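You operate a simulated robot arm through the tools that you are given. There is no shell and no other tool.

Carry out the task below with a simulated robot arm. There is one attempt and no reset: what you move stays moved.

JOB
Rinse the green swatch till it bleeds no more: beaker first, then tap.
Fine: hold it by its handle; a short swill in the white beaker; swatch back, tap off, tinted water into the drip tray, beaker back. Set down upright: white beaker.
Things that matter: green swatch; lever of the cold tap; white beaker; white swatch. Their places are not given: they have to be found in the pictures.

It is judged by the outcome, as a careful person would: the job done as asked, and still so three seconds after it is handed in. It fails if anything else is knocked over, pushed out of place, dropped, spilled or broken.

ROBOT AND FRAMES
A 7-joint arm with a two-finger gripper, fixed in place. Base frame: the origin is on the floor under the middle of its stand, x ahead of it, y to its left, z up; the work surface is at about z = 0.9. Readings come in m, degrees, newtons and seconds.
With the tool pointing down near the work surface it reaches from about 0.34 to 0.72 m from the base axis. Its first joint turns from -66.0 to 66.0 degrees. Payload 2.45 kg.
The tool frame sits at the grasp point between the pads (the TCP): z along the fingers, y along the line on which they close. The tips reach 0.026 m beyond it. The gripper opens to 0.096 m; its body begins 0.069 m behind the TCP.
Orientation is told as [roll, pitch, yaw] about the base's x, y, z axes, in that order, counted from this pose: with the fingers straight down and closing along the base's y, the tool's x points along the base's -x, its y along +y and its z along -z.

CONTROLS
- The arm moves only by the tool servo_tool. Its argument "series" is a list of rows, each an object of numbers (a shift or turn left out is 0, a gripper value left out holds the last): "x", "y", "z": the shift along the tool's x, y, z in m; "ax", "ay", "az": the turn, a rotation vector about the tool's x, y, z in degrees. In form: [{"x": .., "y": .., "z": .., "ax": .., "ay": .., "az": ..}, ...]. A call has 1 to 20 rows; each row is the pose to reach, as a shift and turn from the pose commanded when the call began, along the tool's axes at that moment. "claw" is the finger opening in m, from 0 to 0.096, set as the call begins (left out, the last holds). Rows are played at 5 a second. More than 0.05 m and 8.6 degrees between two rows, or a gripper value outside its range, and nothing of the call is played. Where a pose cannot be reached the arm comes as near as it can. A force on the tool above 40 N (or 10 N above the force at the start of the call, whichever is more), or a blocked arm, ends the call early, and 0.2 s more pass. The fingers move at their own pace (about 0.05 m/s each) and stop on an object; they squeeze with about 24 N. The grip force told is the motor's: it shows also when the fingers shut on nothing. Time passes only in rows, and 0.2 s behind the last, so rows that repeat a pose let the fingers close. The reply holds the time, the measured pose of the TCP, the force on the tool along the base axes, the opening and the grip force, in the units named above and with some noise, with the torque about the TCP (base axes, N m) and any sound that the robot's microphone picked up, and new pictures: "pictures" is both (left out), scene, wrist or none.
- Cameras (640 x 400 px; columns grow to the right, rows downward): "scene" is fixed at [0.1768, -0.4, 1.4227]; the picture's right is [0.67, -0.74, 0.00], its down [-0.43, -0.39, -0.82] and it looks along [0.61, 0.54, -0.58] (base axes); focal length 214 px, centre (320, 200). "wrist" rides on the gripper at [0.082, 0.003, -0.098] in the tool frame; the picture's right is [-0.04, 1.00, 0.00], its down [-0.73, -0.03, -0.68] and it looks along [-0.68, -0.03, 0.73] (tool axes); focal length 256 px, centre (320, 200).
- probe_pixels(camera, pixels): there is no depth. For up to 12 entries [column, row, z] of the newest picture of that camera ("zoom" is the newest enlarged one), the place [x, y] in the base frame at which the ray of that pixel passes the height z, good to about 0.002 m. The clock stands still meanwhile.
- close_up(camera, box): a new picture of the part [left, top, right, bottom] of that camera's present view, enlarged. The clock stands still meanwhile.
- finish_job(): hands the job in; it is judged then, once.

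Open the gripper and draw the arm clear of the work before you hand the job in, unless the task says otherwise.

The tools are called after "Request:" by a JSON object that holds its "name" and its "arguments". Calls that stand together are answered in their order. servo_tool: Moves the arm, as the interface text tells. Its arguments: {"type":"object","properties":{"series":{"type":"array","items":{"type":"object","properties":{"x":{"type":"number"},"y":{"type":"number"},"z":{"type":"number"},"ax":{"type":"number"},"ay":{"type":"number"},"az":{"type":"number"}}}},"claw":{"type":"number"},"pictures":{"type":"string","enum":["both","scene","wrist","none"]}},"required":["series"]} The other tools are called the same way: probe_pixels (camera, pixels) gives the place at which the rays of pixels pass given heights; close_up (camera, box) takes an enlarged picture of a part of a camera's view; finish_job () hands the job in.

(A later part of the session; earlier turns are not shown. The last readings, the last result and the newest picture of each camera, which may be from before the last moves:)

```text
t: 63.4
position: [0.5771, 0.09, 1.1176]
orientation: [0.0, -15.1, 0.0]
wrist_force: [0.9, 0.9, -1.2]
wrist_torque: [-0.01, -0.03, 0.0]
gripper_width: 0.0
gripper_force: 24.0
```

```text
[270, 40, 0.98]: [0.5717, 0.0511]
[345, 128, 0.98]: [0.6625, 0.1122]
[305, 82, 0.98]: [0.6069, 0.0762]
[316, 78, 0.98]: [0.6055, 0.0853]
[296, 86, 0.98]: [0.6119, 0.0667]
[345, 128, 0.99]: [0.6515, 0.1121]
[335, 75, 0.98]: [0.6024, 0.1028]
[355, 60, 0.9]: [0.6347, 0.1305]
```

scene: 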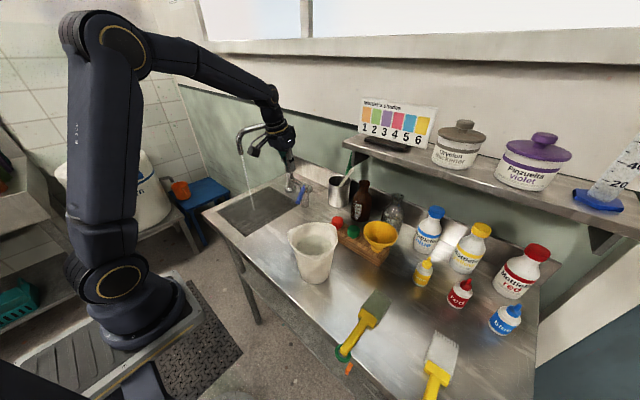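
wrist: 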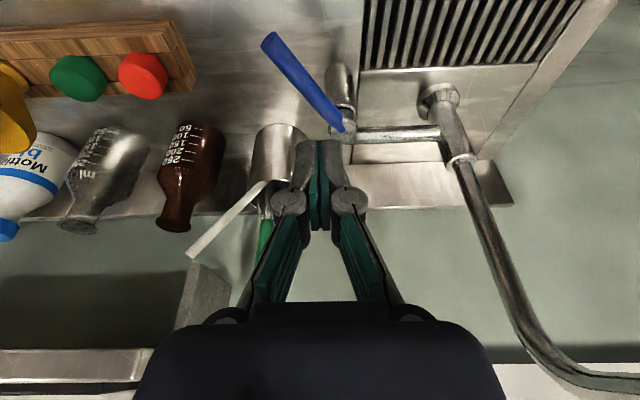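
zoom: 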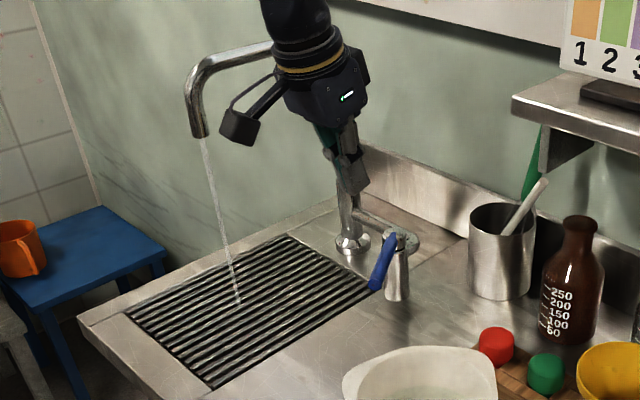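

Lever direction is now about 55° from closed, pivot (0.66, 0.112), tip (0.572, 0.051). I descend on its far-left side at (0.577, 0.108), clear of the rod.

Request:
{"name": "servo_tool", "arguments": {"series": [{"y": 0.018}, {"x": 0.0086, "y": 0.018, "z": 0.032}, {"x": 0.0172, "y": 0.018, "z": 0.064}, {"x": 0.0257, "y": 0.018, "z": 0.0961}, {"x": 0.0343, "y": 0.018, "z": 0.1281}, {"x": 0.0343, "y": 0.018, "z": 0.1281}]}}

Request:
{"name": "close_up", "arguments": {"camera": "wrist", "box": [180, 40, 480, 260]}}

```text
t: 64.8
position: [0.5763, 0.1077, 0.9841]
orientation: [0.0, -15.0, 0.0]
wrist_force: [0.6, 0.1, 0.1]
wrist_torque: [-0.01, -0.03, -0.02]
gripper_width: 0.0
gripper_force: 23.6
```

scene: 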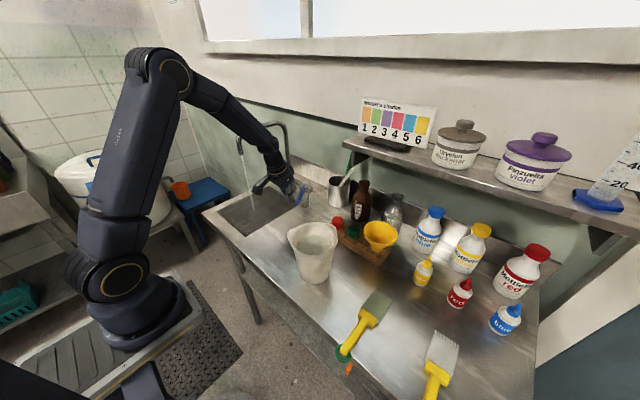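
wrist: 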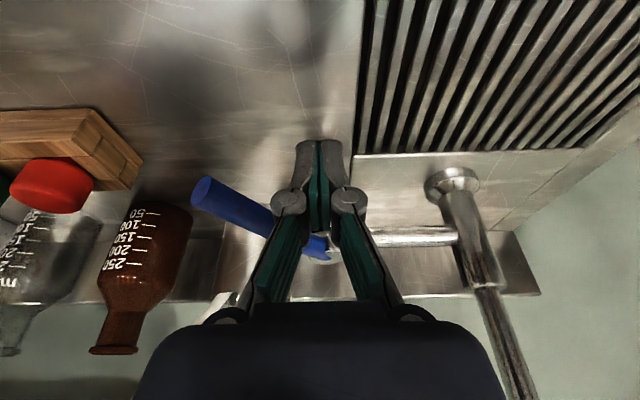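

```text
1.82 times, centred on (330, 150) of wrist
```

zoom: 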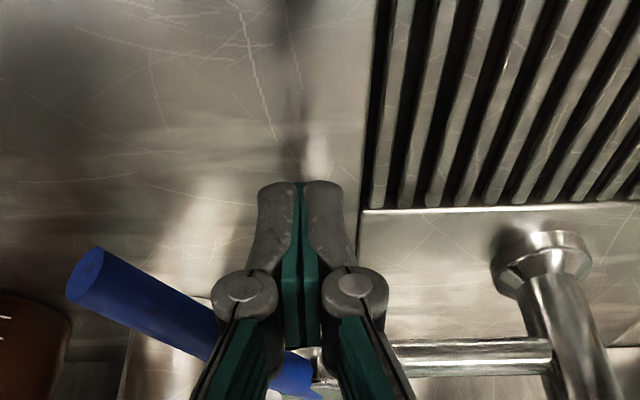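

The fingers are on the robot-left side of the lever, no contact. I push the lever back along its arc toward closed, stopping at about 10° short to look.

Request:
{"name": "servo_tool", "arguments": {"series": [{"x": -0.0111, "y": -0.015, "z": 0.003}, {"x": -0.0169, "y": -0.028, "z": 0.0045}, {"x": -0.0227, "y": -0.038, "z": 0.0061}, {"x": -0.0324, "y": -0.05, "z": 0.0087}, {"x": -0.042, "y": -0.057, "z": 0.0113}, {"x": -0.0497, "y": -0.062, "z": 0.0133}]}}

Request:
{"name": "close_up", "arguments": {"camera": "scene", "box": [210, 110, 350, 240]}}

```text
t: 66.2
position: [0.6261, 0.0456, 0.9828]
orientation: [0.1, -15.0, 0.0]
wrist_force: [-0.4, -0.1, 0.2]
wrist_torque: [0.02, 0.03, 0.01]
gripper_width: 0.0001
gripper_force: 24.3
```

scene: 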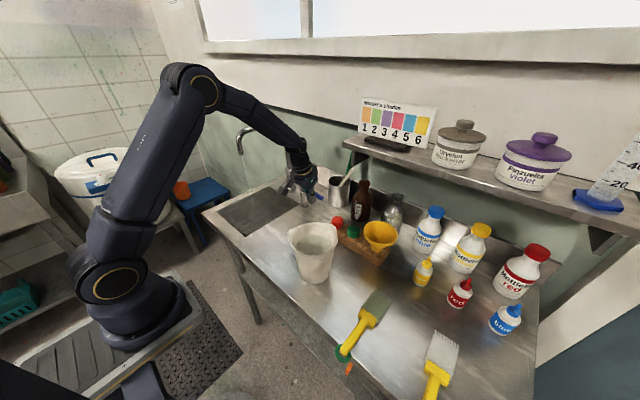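
wrist: 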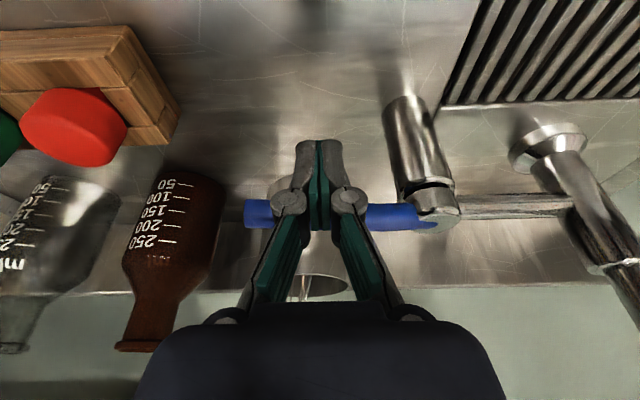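

```text
3.08 times, centred on (280, 175) of scene
```

zoom: 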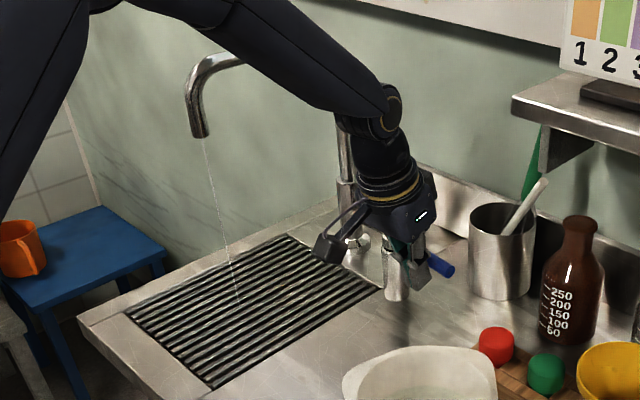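

The stream has thinned to a trickle; the lever is nearly back. I push about 12 mm further in small steps.

Request:
{"name": "servo_tool", "arguments": {"series": [{"x": -0.0039, "y": -0.001, "z": 0.001}, {"x": -0.0077, "y": -0.002, "z": 0.0021}, {"x": -0.0116, "y": -0.002, "z": 0.0031}, {"x": -0.0116, "y": -0.002, "z": 0.0031}, {"x": -0.0116, "y": -0.002, "z": 0.0031}]}}

Request:
{"name": "close_up", "arguments": {"camera": "scene", "box": [210, 110, 350, 240]}}

```text
t: 67.4
position: [0.6355, 0.0434, 0.9828]
orientation: [0.0, -14.5, 0.0]
wrist_force: [-22.2, 1.4, -2.3]
wrist_torque: [0.25, -0.1, 0.13]
gripper_width: 0.0062
gripper_force: 28.4
```

scene: 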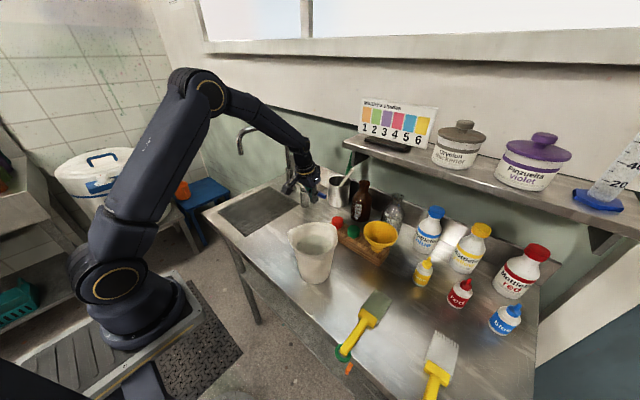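
wrist: 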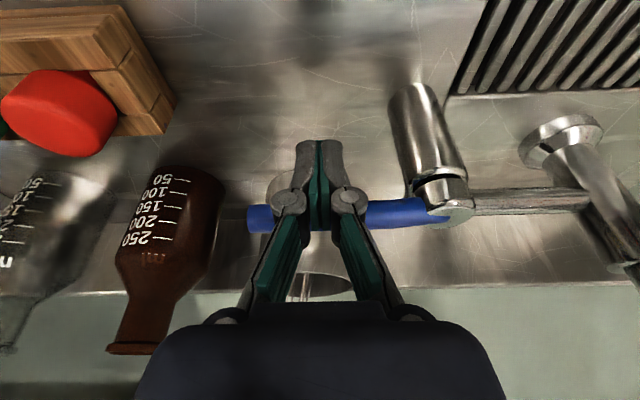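

```text
3.08 times, centred on (280, 175) of scene
```

zoom: 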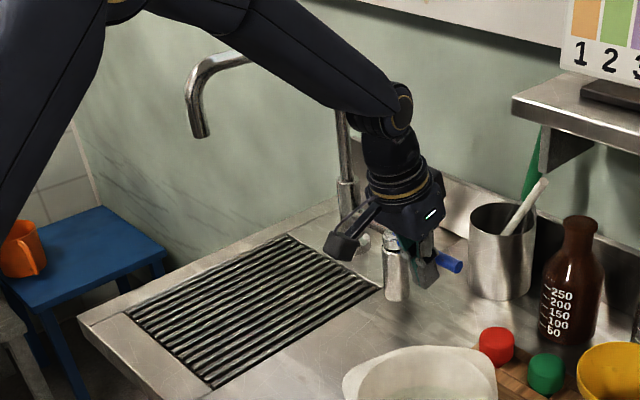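

The stream has stopped and the lever is against its stop (22 N). I back off and rise clear, then look at the beaker from a pose in front of it.

Request:
{"name": "servo_tool", "arguments": {"series": [{"x": 0.0097, "z": -0.0026}, {"x": 0.0193, "z": -0.0052}, {"x": 0.0076, "z": -0.0487}, {"x": -0.0041, "z": -0.0921}, {"x": -0.0158, "z": -0.1356}, {"x": -0.0234, "z": -0.1646}, {"x": -0.0234, "z": -0.1646}]}}

Request:
{"name": "close_up", "arguments": {"camera": "scene", "box": [210, 110, 350, 240]}}

Request:
{"name": "close_up", "arguments": {"camera": "scene", "box": [275, 210, 355, 290]}}

```text
t: 69.0
position: [0.6171, 0.0446, 1.1507]
orientation: [0.0, -15.0, 0.0]
wrist_force: [-0.2, -0.1, -0.6]
wrist_torque: [0.0, -0.02, 0.02]
gripper_width: 0.0
gripper_force: 28.9
```

scene: 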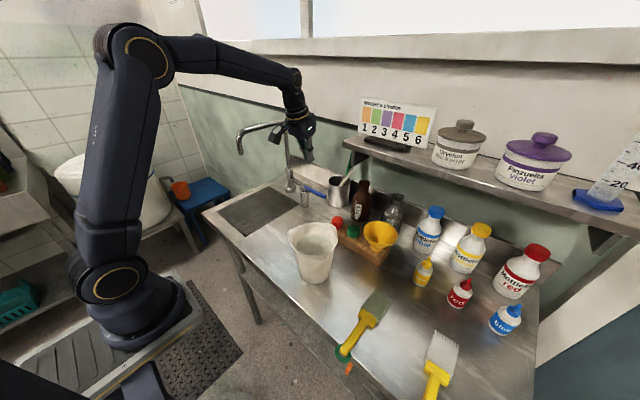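
wrist: 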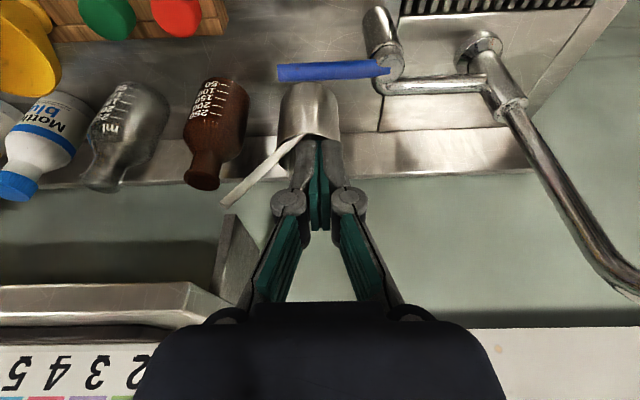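

```text
3.08 times, centred on (280, 175) of scene
```

zoom: 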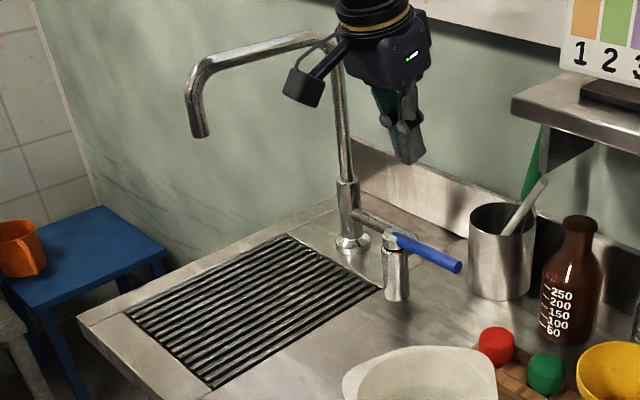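

```text
5.00 times, centred on (315, 250) of scene
```

zoom: 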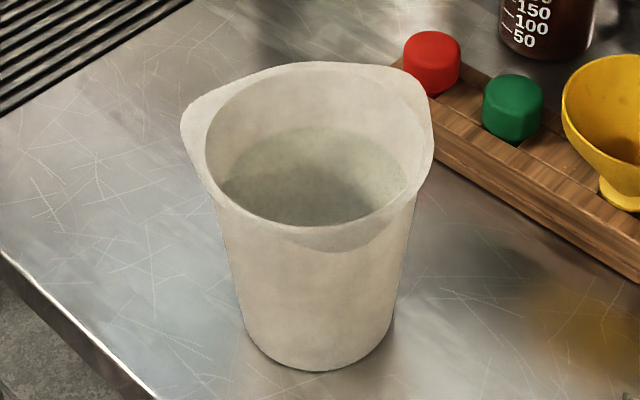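

The tap is off and its lever back in place; the beaker's tinted water surface shows at zoom (320,127)–(405,185). I probe its outline to get its true place and sizes for grasping.

Request:
{"name": "probe_pixels", "arguments": {"camera": "zoom", "pixels": [[320, 370, 0.9], [246, 338, 0.9], [388, 333, 0.9], [282, 362, 0.9], [360, 360, 0.9], [320, 72, 1.02], [288, 224, 1.02], [206, 140, 1.02], [416, 160, 1.02], [320, 127, 0.97], [182, 125, 1.02], [428, 100, 1.02]]}}

```text
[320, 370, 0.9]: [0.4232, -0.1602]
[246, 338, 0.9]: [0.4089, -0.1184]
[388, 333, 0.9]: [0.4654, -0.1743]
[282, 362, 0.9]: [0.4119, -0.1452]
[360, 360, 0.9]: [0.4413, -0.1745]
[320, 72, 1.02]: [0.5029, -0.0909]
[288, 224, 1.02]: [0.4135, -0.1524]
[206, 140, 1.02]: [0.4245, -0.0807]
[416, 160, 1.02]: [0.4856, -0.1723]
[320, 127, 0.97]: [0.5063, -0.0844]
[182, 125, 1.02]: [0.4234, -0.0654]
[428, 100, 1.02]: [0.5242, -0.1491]
```

Tap off confirmed. The beaker's axis is about (0.456, -0.130), lobes near -4°, 116° and 236°, so the plain wall at ~296° (opposite the 116° lobe) is the place to pinch. I move above it, levelling the tool to straight down.

Request:
{"name": "servo_tool", "arguments": {"series": [{"x": 0.0207, "y": -0.0374, "z": -0.0107, "ay": 2.5}, {"x": 0.0414, "y": -0.0749, "z": -0.0215, "ay": 5}, {"x": 0.0621, "y": -0.1123, "z": -0.0322, "ay": 7.5}, {"x": 0.0828, "y": -0.1497, "z": -0.0429, "ay": 10}, {"x": 0.1035, "y": -0.1872, "z": -0.0537, "ay": 12.5}, {"x": 0.1242, "y": -0.2246, "z": -0.0644, "ay": 15}, {"x": 0.1242, "y": -0.2246, "z": -0.0644, "ay": 15}], "claw": 0.06}}

```text
t: 70.6
position: [0.482, -0.1799, 1.1786]
orientation: [0.0, -0.1, 0.0]
wrist_force: [-0.7, 0.2, 0.5]
wrist_torque: [0.02, 0.0, -0.01]
gripper_width: 0.0603
gripper_force: 0.0
```

scene: 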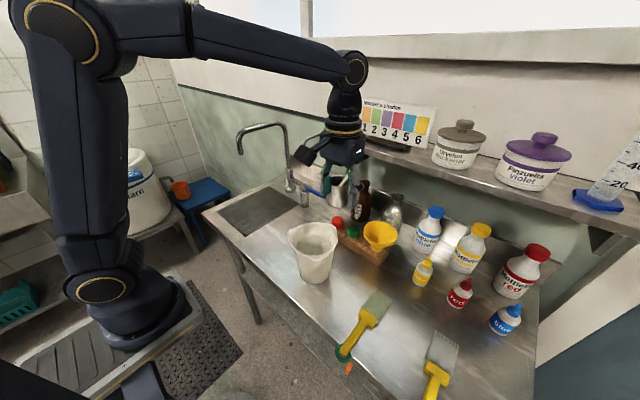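
wrist: 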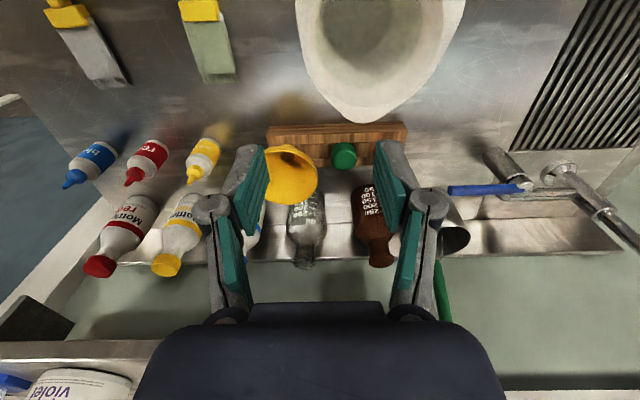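

Now I yaw the tool by +26° so the fingers close radially on the wall facing 296°.

Request:
{"name": "servo_tool", "arguments": {"series": [{"az": -7}, {"az": -14}, {"az": -21}, {"az": -26}, {"az": -26}], "claw": 0.06}}

```text
t: 71.8
position: [0.4825, -0.1811, 1.1791]
orientation: [0.0, -0.1, 26.0]
wrist_force: [0.1, -0.3, -0.4]
wrist_torque: [-0.03, -0.01, 0.02]
gripper_width: 0.06
gripper_force: 0.1
```

scene: 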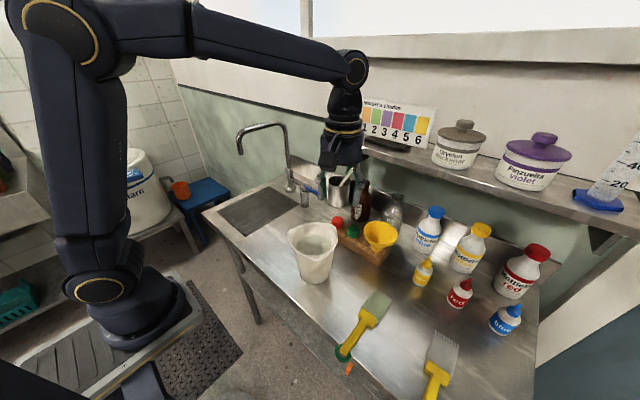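
wrist: 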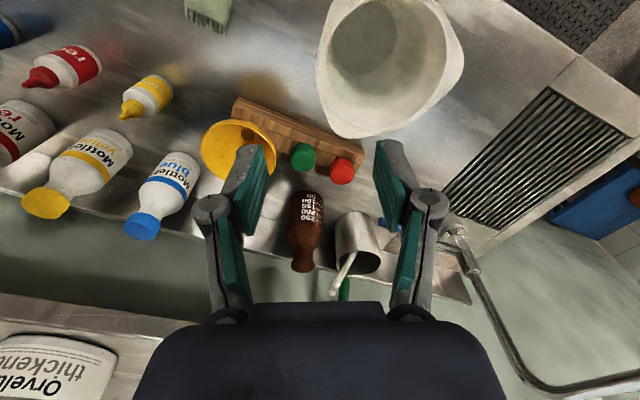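

I zoom on the beaker in the wrist view to locate the rim outline precisely.

Request:
{"name": "close_up", "arguments": {"camera": "wrist", "box": [300, 0, 480, 145]}}

```text
2.76 times, centred on (390, 72) of wrist
```

zoom: 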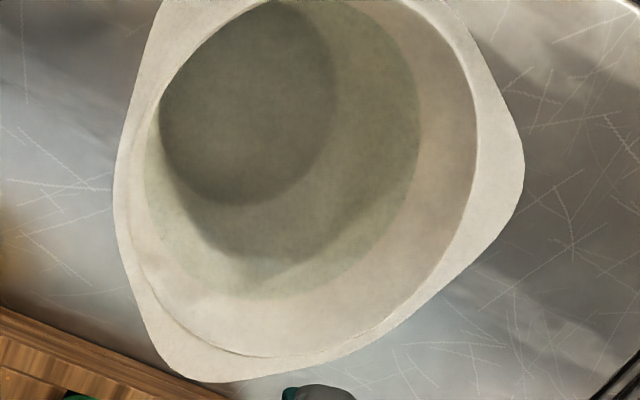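

The rim, tinted water and lobes are clear: lobe B at zoom (200,380), lobe A at (520,160), and the plain wall to pinch on the left at (115,200). I probe rim points at z=1.02.

Request:
{"name": "probe_pixels", "arguments": {"camera": "zoom", "pixels": [[113, 200, 1.02], [133, 300, 1.02], [128, 110, 1.02], [205, 381, 1.02], [523, 165, 1.02], [445, 285, 1.02], [142, 215, 1.02], [478, 140, 1.02], [300, 356, 1.02], [235, 352, 1.02], [160, 110, 1.02], [420, 130, 0.975]]}}

Request:
{"name": "probe_pixels", "arguments": {"camera": "zoom", "pixels": [[145, 180, 0.975], [260, 298, 0.975], [420, 130, 0.985], [145, 180, 0.985], [260, 298, 0.985], [246, 205, 0.903], [335, 90, 0.903], [160, 110, 0.903], [410, 320, 1.02], [180, 320, 1.02]]}}

```text
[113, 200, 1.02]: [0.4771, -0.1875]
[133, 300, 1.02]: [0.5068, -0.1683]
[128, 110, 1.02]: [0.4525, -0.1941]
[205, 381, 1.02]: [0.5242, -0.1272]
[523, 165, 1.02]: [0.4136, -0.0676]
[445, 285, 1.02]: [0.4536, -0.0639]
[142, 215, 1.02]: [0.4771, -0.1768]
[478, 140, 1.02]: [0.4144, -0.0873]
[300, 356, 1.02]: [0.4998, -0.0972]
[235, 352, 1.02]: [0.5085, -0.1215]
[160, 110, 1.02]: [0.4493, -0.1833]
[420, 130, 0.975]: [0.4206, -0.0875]
```

```text
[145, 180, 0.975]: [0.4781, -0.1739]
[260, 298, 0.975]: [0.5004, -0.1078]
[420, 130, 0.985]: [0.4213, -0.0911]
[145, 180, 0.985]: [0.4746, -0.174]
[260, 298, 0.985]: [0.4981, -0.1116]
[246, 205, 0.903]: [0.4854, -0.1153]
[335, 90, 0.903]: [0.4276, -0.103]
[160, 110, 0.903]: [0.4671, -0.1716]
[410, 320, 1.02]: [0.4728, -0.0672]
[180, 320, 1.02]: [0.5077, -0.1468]
```

Rim inner radius is ~0.0555 about centre (0.453, -0.128), flange to ~0.064 at the plain sides, water at z≈0.98. I turn to yaw 30°, lean the tool 14° to match the flared wall, and come down to TCP z≈1.10 above the wall.

Request:
{"name": "servo_tool", "arguments": {"series": [{"x": -0.0002, "y": 0.001, "z": 0.02, "ax": -5, "az": -1.5}, {"x": -0.0004, "y": 0.002, "z": 0.045, "ax": -10, "az": -3}, {"x": -0.0006, "y": 0.0031, "z": 0.079, "ax": -14, "az": -4}, {"x": -0.0006, "y": 0.0031, "z": 0.079, "ax": -14, "az": -4}], "claw": 0.06}}

Request:
{"name": "close_up", "arguments": {"camera": "wrist", "box": [180, 0, 540, 240]}}

Request:
{"name": "close_up", "arguments": {"camera": "scene", "box": [270, 170, 380, 290]}}

```text
t: 72.8
position: [0.482, -0.1782, 1.1003]
orientation: [14.1, -0.5, 30.0]
wrist_force: [-0.1, -1.0, -0.9]
wrist_torque: [0.0, -0.01, -0.01]
gripper_width: 0.0598
gripper_force: 0.0
```

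scene: 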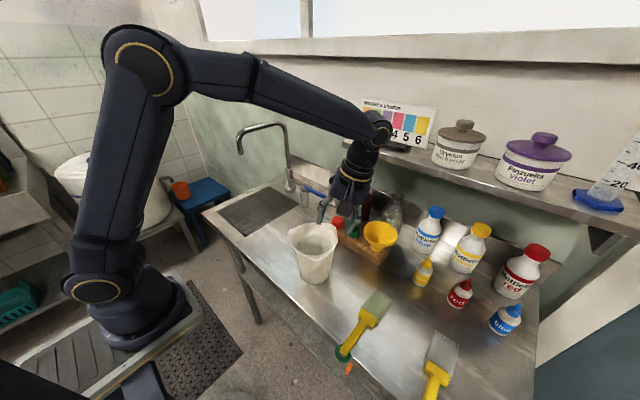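
wrist: 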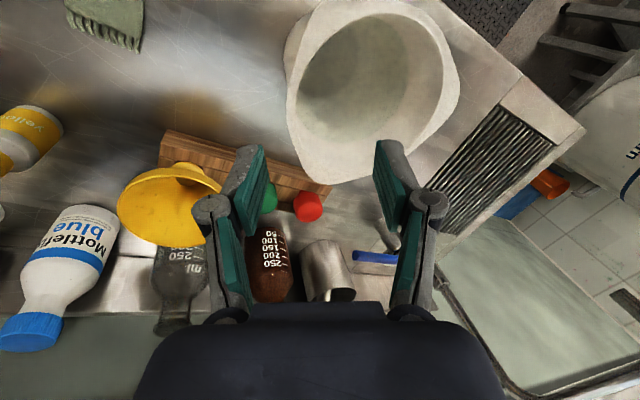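

```text
1.67 times, centred on (360, 120) of wrist
```

zoom: 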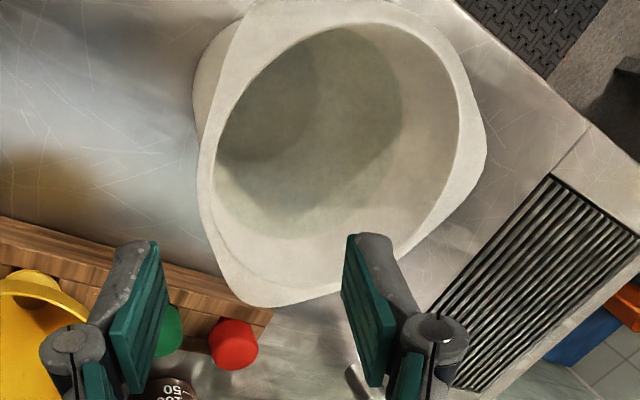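

```text
3.33 times, centred on (325, 230) of scene
```

zoom: 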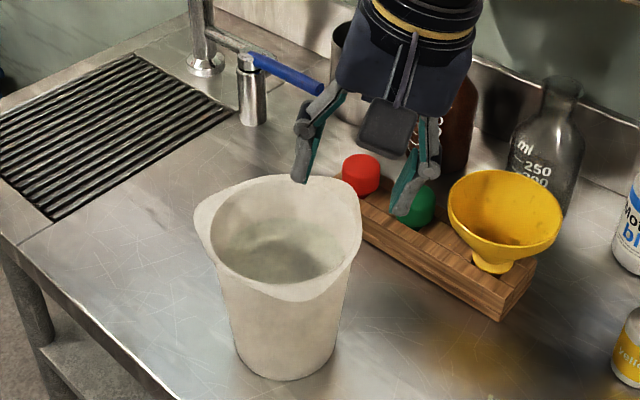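

I check the flat rim portion again from this closer view before descending.

Request:
{"name": "close_up", "arguments": {"camera": "wrist", "box": [270, 20, 400, 190]}}

```text
2.35 times, centred on (335, 105) of wrist
```

zoom: 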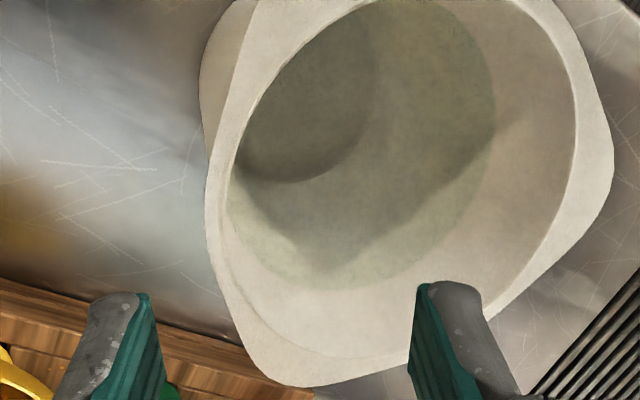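

Request:
{"name": "probe_pixels", "arguments": {"camera": "zoom", "pixels": [[205, 200, 1.02], [207, 240, 1.02], [222, 290, 1.02], [228, 200, 1.02], [232, 240, 1.02], [250, 300, 1.02], [210, 150, 1.02], [242, 130, 1.02], [610, 160, 1.02], [290, 385, 1.02], [575, 130, 1.02], [360, 357, 1.02]]}}

```text
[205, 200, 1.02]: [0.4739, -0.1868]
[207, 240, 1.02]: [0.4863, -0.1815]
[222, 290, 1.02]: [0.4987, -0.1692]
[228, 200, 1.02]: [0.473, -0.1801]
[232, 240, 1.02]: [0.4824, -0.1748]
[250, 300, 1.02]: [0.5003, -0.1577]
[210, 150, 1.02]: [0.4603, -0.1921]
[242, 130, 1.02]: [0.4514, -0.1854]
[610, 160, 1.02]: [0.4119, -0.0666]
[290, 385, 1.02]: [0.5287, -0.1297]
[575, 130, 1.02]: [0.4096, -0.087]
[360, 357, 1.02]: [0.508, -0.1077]
```

Rim height is confirmed at z≈1.02. I descend vertically so the wall comes between the fingers (TCP z≈1.01), inner finger staying above the water.

Request:
{"name": "servo_tool", "arguments": {"series": [{"y": -0.0069, "z": 0.029}, {"y": -0.0125, "z": 0.0525}, {"y": -0.0166, "z": 0.07}], "claw": 0.055}}

Request:
{"name": "close_up", "arguments": {"camera": "wrist", "box": [180, 40, 480, 260]}}

Request:
{"name": "close_up", "arguments": {"camera": "scene", "box": [270, 170, 380, 290]}}

```text
t: 73.6
position: [0.4809, -0.1771, 1.0264]
orientation: [14.0, -0.6, 30.1]
wrist_force: [-0.5, -0.3, 1.0]
wrist_torque: [-0.02, 0.02, -0.02]
gripper_width: 0.0549
gripper_force: 0.0
```

scene: 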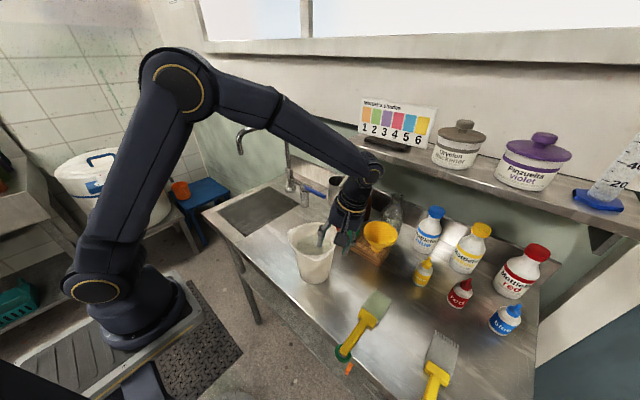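
wrist: 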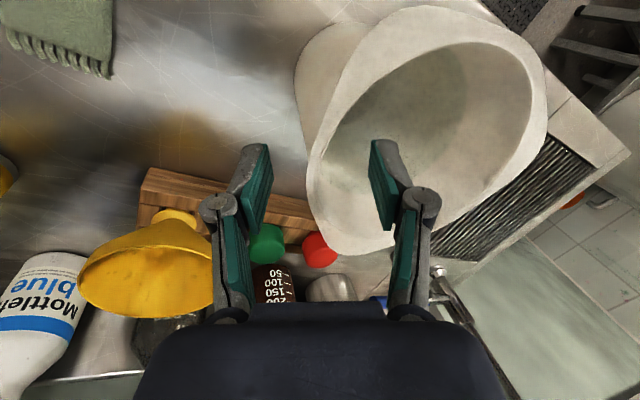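

```text
1.82 times, centred on (330, 150) of wrist
```

zoom: 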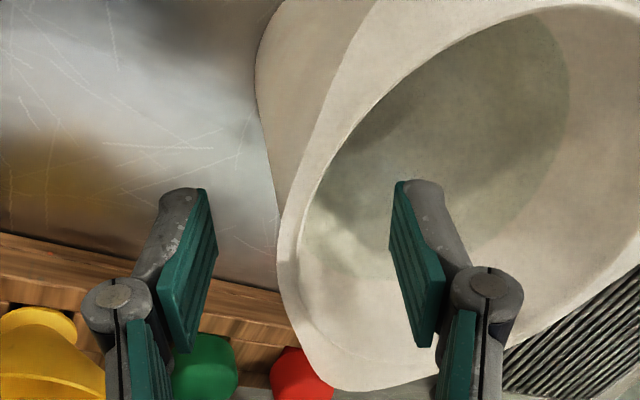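

```text
3.33 times, centred on (325, 230) of scene
```

zoom: 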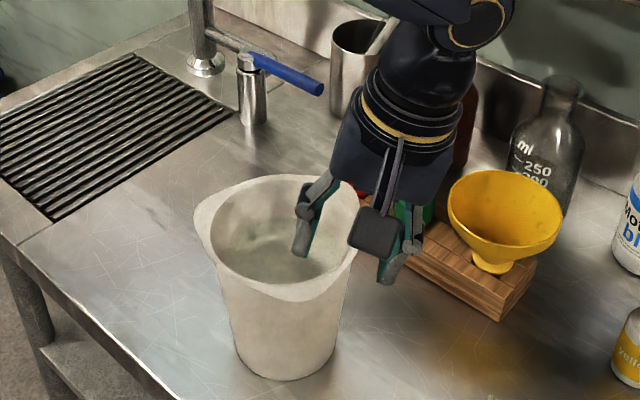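

The wall runs between the fingers, inner finger inside above the water. I go down the last 16 mm, then check.

Request:
{"name": "servo_tool", "arguments": {"series": [{"y": -0.0021, "z": 0.009}, {"y": -0.0042, "z": 0.0175}, {"y": -0.0042, "z": 0.0175}], "claw": 0.055}}

Request:
{"name": "close_up", "arguments": {"camera": "wrist", "box": [180, 40, 480, 260]}}

```text
t: 74.4
position: [0.4819, -0.1756, 1.0111]
orientation: [14.1, -0.6, 30.0]
wrist_force: [0.0, -0.6, 0.5]
wrist_torque: [0.02, 0.01, 0.01]
gripper_width: 0.055
gripper_force: 0.0
```

scene: 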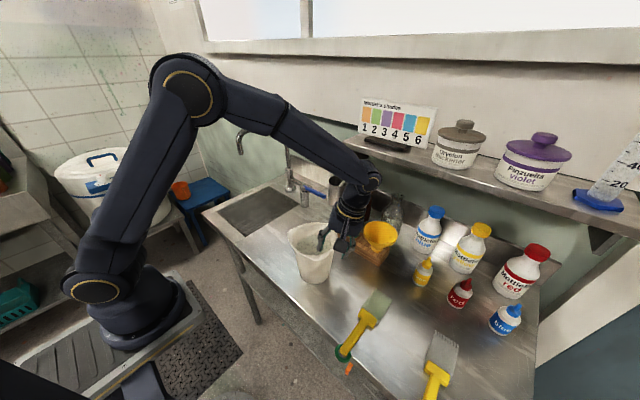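
wrist: 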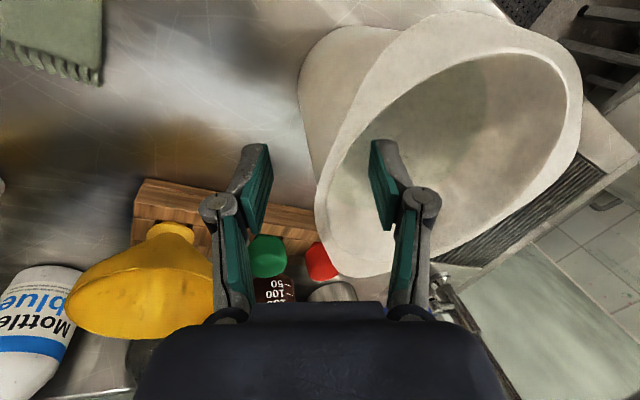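

```text
1.82 times, centred on (330, 150) of wrist
```

zoom: 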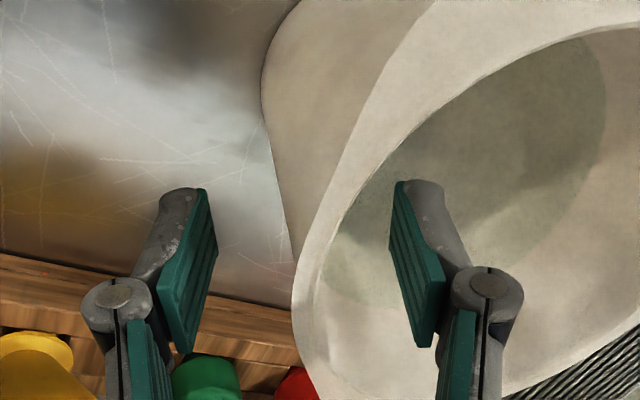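

The wall is centred between the pads (rim at zoom (306,291) vs. grasp centre (302,291)). I close the gripper on it.

Request:
{"name": "servo_tool", "arguments": {"series": [{}, {}, {}, {}, {}, {}], "claw": 0.0}}

Request:
{"name": "close_up", "arguments": {"camera": "wrist", "box": [180, 40, 480, 260]}}

Request:
{"name": "close_up", "arguments": {"camera": "scene", "box": [270, 170, 380, 290]}}

```text
t: 75.8
position: [0.4805, -0.177, 1.01]
orientation: [14.0, -0.5, 30.0]
wrist_force: [-0.5, 0.1, -6.1]
wrist_torque: [-0.29, -0.19, -0.01]
gripper_width: 0.0067
gripper_force: 23.8
```

scene: 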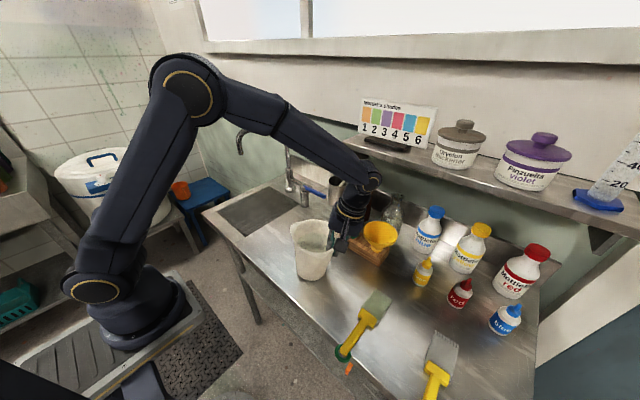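
wrist: 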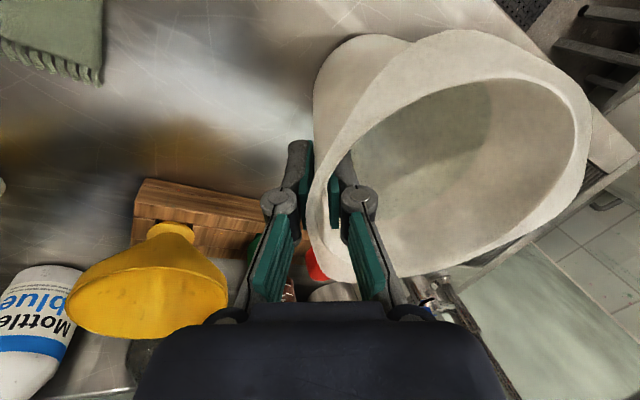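

```text
1.82 times, centred on (330, 150) of wrist
```

zoom: 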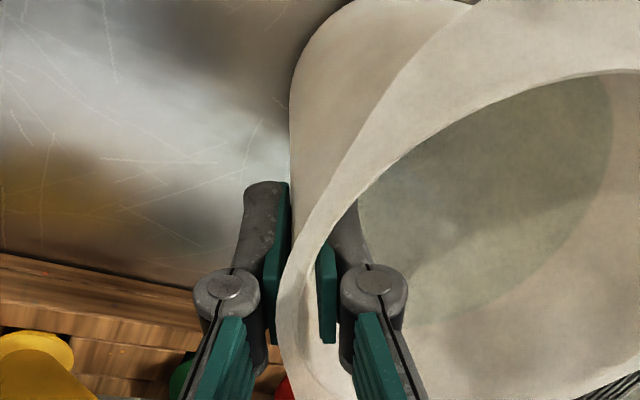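

```text
3.33 times, centred on (325, 230) of scene
```

zoom: 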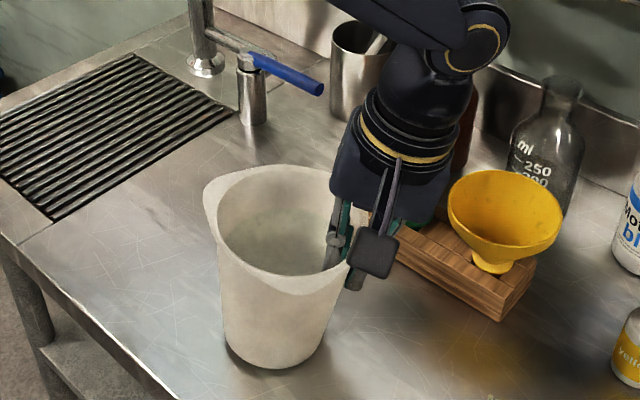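

The beaker swung to lie flush with the pads (leaning ~7°), and the wrist now carries ~6 N, so the grip holds its weight. I lift straight up 50 mm slowly and check.

Request:
{"name": "servo_tool", "arguments": {"series": [{"y": 0.0024, "z": -0.0097}, {"y": 0.0048, "z": -0.0194}, {"y": 0.0073, "z": -0.0291}, {"y": 0.0097, "z": -0.0388}, {"y": 0.0121, "z": -0.0485}, {"y": 0.0121, "z": -0.0485}]}}

Request:
{"name": "close_up", "arguments": {"camera": "scene", "box": [270, 170, 380, 290]}}

```text
t: 77.2
position: [0.4809, -0.1759, 1.0611]
orientation: [14.0, -0.4, 30.0]
wrist_force: [0.7, 0.1, -6.7]
wrist_torque: [-0.34, -0.19, 0.05]
gripper_width: 0.0066
gripper_force: 23.6
```

scene: 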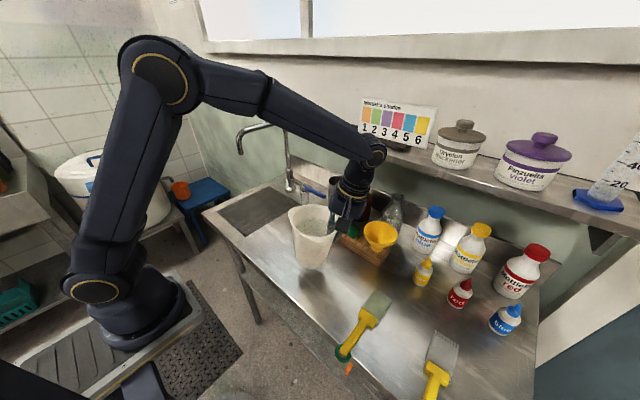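
wrist: 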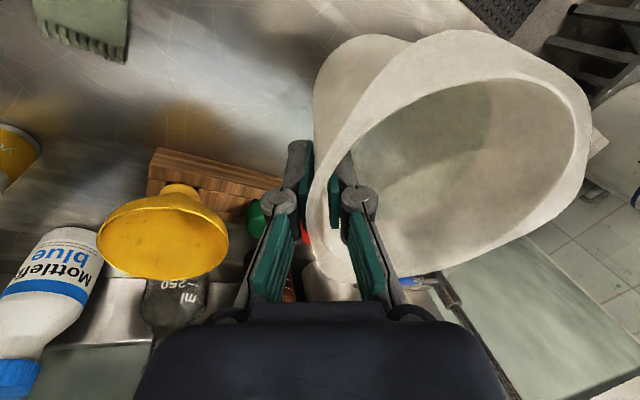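

```text
3.33 times, centred on (325, 230) of scene
```

zoom: 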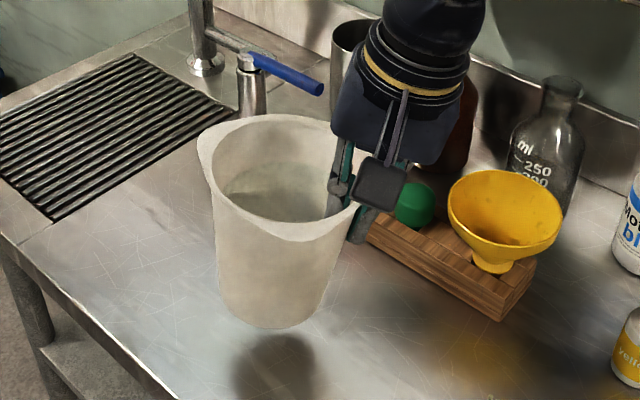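

The beaker hangs steadily (weight ~6.7 N, opening unchanged). I carry it smoothly toward the tray, bringing the tool to vertical so the beaker leans slightly toward its pouring lobe.

Request:
{"name": "servo_tool", "arguments": {"series": [{"x": -0.003, "y": 0.0045, "z": 0.0005, "ax": 0.3}, {"x": -0.0105, "y": 0.0156, "z": 0.0018, "ax": 1.0}, {"x": -0.0211, "y": 0.0312, "z": 0.0036, "ax": 2.0}, {"x": -0.0331, "y": 0.049, "z": 0.0057, "ax": 3.1}, {"x": -0.0467, "y": 0.0691, "z": 0.008, "ax": 4.3}, {"x": -0.0602, "y": 0.0892, "z": 0.0103, "ax": 5.6}, {"x": -0.0753, "y": 0.1115, "z": 0.0129, "ax": 7.0}, {"x": -0.0903, "y": 0.1337, "z": 0.0154, "ax": 8.4}, {"x": -0.1038, "y": 0.1538, "z": 0.0177, "ax": 9.7}, {"x": -0.1174, "y": 0.1739, "z": 0.02, "ax": 10.9}, {"x": -0.1294, "y": 0.1917, "z": 0.0221, "ax": 12.0}, {"x": -0.14, "y": 0.2073, "z": 0.0239, "ax": 13.0}, {"x": -0.1475, "y": 0.2184, "z": 0.0252, "ax": 13.7}, {"x": -0.1505, "y": 0.2229, "z": 0.0257, "ax": 14.0}, {"x": -0.1505, "y": 0.2229, "z": 0.0257, "ax": 14.0}]}}

Request:
{"name": "close_up", "arguments": {"camera": "scene", "box": [190, 100, 350, 240]}}

```text
t: 80.4
position: [0.5006, 0.0916, 1.0892]
orientation: [0.0, -0.6, 29.8]
wrist_force: [0.7, -0.1, -6.8]
wrist_torque: [-0.24, -0.14, 0.04]
gripper_width: 0.0067
gripper_force: 23.9
```

scene: 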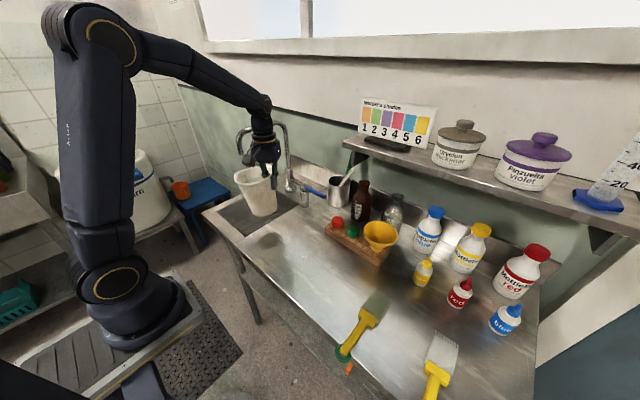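
wrist: 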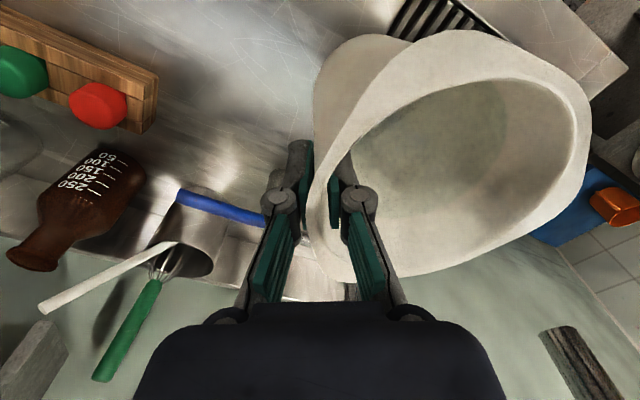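

```text
2.86 times, centred on (270, 170) of scene
```

zoom: 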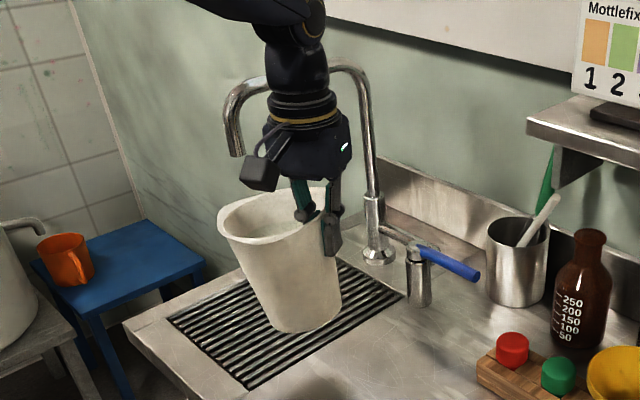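

The beaker is over the tray with its lobe toward the back-left. I start tilting about the lip to about 31°, just short of pouring, and check clearances.

Request:
{"name": "servo_tool", "arguments": {"series": [{"y": 0.0009, "ax": 4}, {"y": 0.0022, "ax": 8}, {"y": 0.0042, "ax": 12}, {"y": 0.0068, "ax": 16}, {"y": 0.0101, "ax": 20}, {"y": 0.0138, "ax": 24}]}}

Request:
{"name": "close_up", "arguments": {"camera": "scene", "box": [190, 100, 350, 240]}}

```text
t: 81.8
position: [0.4945, 0.1028, 1.0902]
orientation: [-24.1, -0.4, 29.9]
wrist_force: [-0.2, 1.5, -7.1]
wrist_torque: [-0.13, 0.01, -0.01]
gripper_width: 0.0067
gripper_force: 23.9
```

scene: 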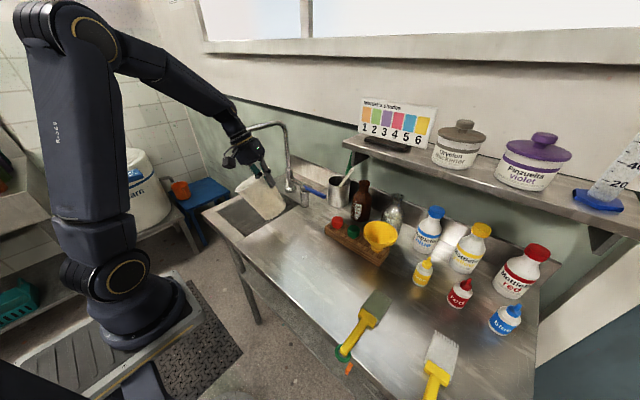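
wrist: 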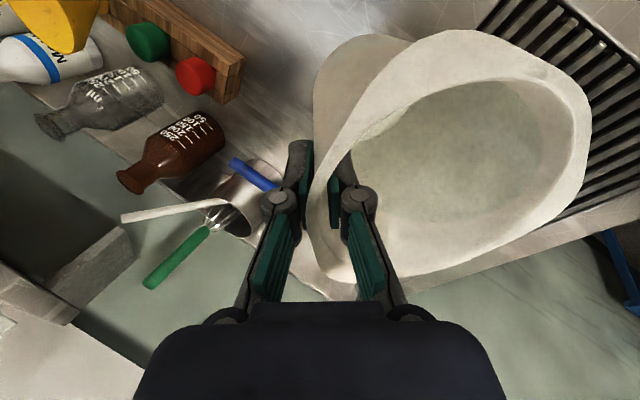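

```text
2.86 times, centred on (270, 170) of scene
```

zoom: 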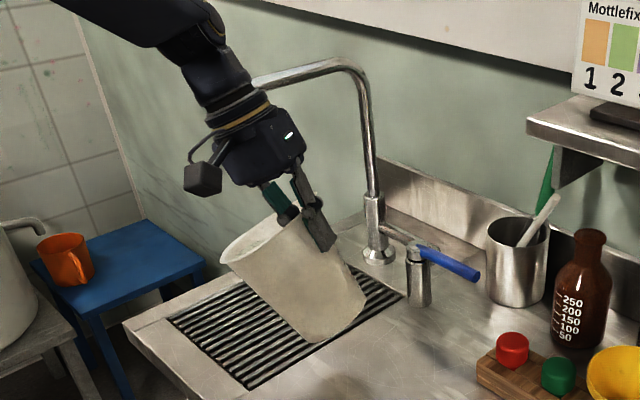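

Clear of the faucet so far. I tilt on to about 47°, letting the water begin to run over the lobe, and watch where it falls.

Request:
{"name": "servo_tool", "arguments": {"series": [{"x": 0.0015, "y": 0.004, "z": -0.0018, "ax": 4}, {"x": 0.003, "y": 0.0085, "z": -0.0038, "ax": 8}, {"x": 0.0045, "y": 0.0134, "z": -0.006, "ax": 12}, {"x": 0.006, "y": 0.0189, "z": -0.0084, "ax": 16}]}}

Request:
{"name": "close_up", "arguments": {"camera": "scene", "box": [190, 100, 350, 240]}}

```text
t: 82.8
position: [0.4775, 0.1189, 1.0912]
orientation: [-39.9, -0.6, 29.9]
wrist_force: [0.1, 0.0, -6.9]
wrist_torque: [0.03, -0.01, -0.03]
gripper_width: 0.0069
gripper_force: 24.3
```

scene: 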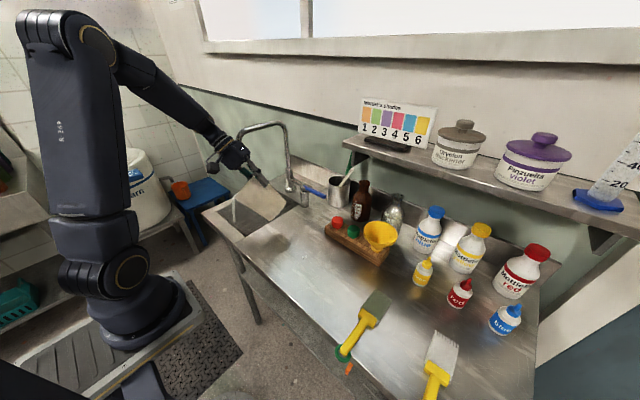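
wrist: 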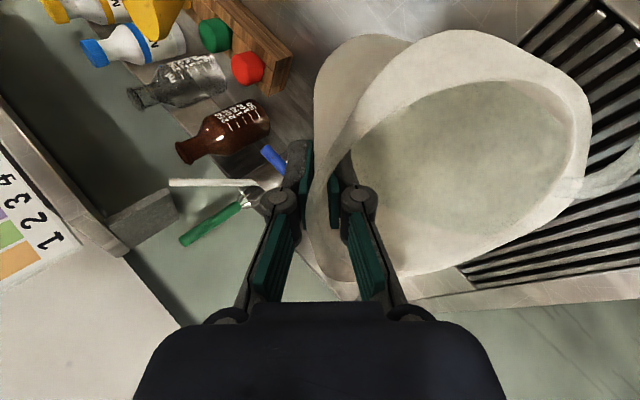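

```text
2.86 times, centred on (270, 170) of scene
```

zoom: 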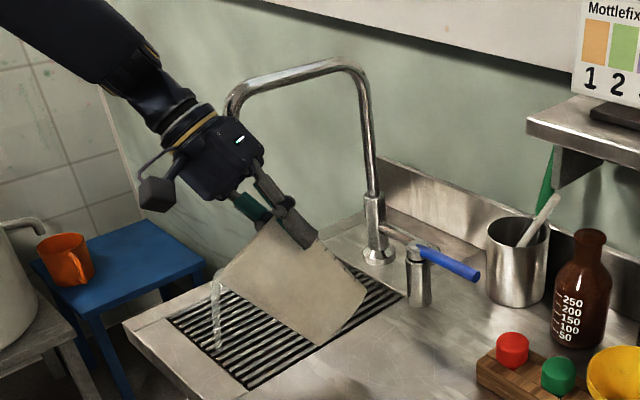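

A tinted stream runs off the lobe and lands inside the grille (about (0.417, 0.231)). I keep tilting slowly to 70°, holding the lip in place.

Request:
{"name": "servo_tool", "arguments": {"series": [{"x": -0.001, "y": 0.0023, "z": -0.0019, "ax": 2}, {"x": -0.002, "y": 0.0049, "z": -0.0041, "ax": 4}, {"x": -0.003, "y": 0.0075, "z": -0.0063, "ax": 6}, {"x": -0.004, "y": 0.0102, "z": -0.0086, "ax": 8}, {"x": -0.005, "y": 0.0136, "z": -0.0114, "ax": 10.5}, {"x": -0.006, "y": 0.0172, "z": -0.0144, "ax": 13}, {"x": -0.006, "y": 0.0208, "z": -0.0175, "ax": 15.5}, {"x": -0.006, "y": 0.0246, "z": -0.0206, "ax": 18}]}}

Request:
{"name": "close_up", "arguments": {"camera": "scene", "box": [190, 100, 350, 240]}}

```text
t: 84.6
position: [0.4666, 0.1486, 1.0908]
orientation: [-58.1, -0.5, 29.9]
wrist_force: [0.3, 0.9, -3.4]
wrist_torque: [0.07, 0.08, 0.04]
gripper_width: 0.0064
gripper_force: 24.2
```

scene: 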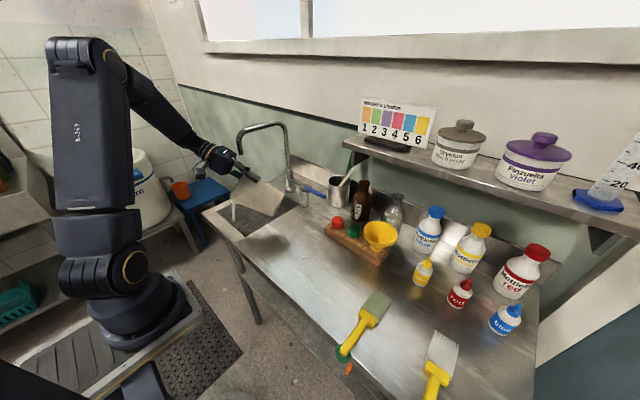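
wrist: 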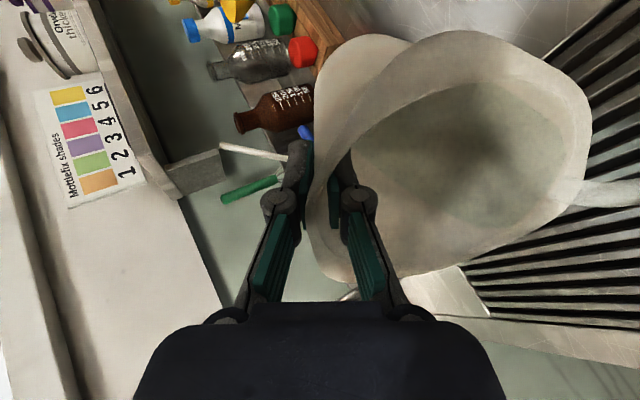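

```text
2.86 times, centred on (270, 170) of scene
```

zoom: 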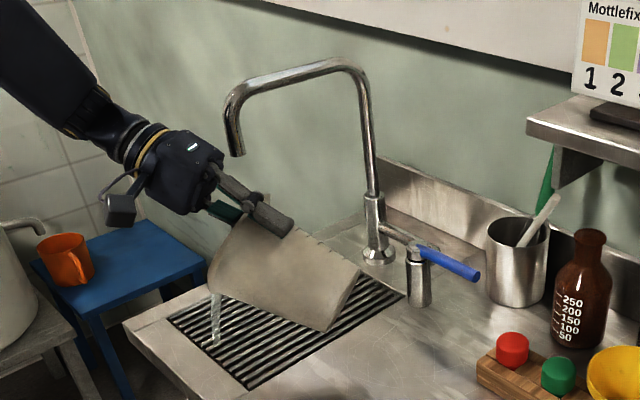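

The weight is down to 3.4 N; the stream is a bit near the grille's front edge (zoom (212,345)). I shift ~14 mm away from the front, lower slightly, and continue tilting to ~86°.

Request:
{"name": "servo_tool", "arguments": {"series": [{"x": -0.003, "y": 0.0059, "z": 0.0, "ax": 3}, {"x": -0.006, "y": 0.0118, "z": 0.0, "ax": 6}, {"x": -0.008, "y": 0.0183, "z": -0.001, "ax": 9}, {"x": -0.01, "y": 0.025, "z": -0.0022, "ax": 12}, {"x": -0.01, "y": 0.0285, "z": -0.0078, "ax": 15}, {"x": -0.01, "y": 0.0321, "z": -0.0135, "ax": 18}, {"x": -0.01, "y": 0.0357, "z": -0.0192, "ax": 21}]}}

Request:
{"name": "close_up", "arguments": {"camera": "scene", "box": [190, 100, 350, 240]}}

```text
t: 86.2
position: [0.4576, 0.1843, 1.0707]
orientation: [-79.1, -0.5, 29.9]
wrist_force: [-0.4, 0.1, -0.8]
wrist_torque: [0.02, 0.02, -0.04]
gripper_width: 0.006
gripper_force: 24.4
```

scene: 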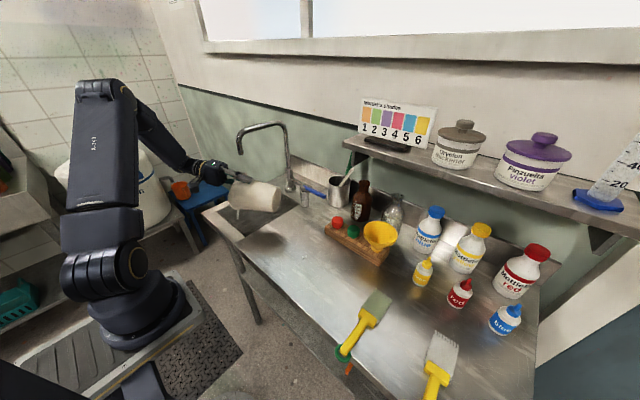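
wrist: 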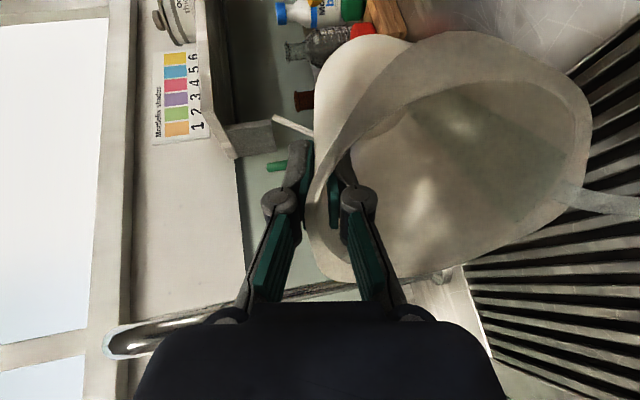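

```text
2.86 times, centred on (270, 170) of scene
```

zoom: 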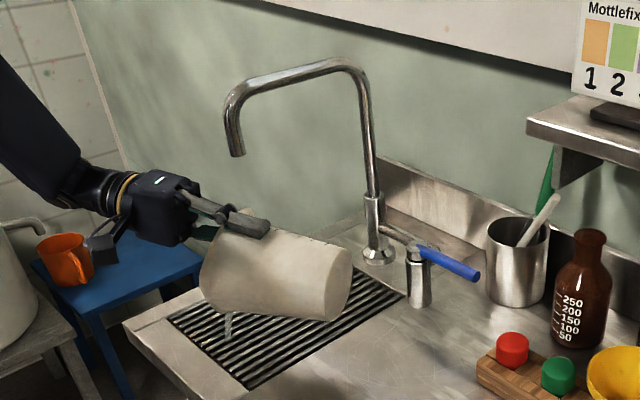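

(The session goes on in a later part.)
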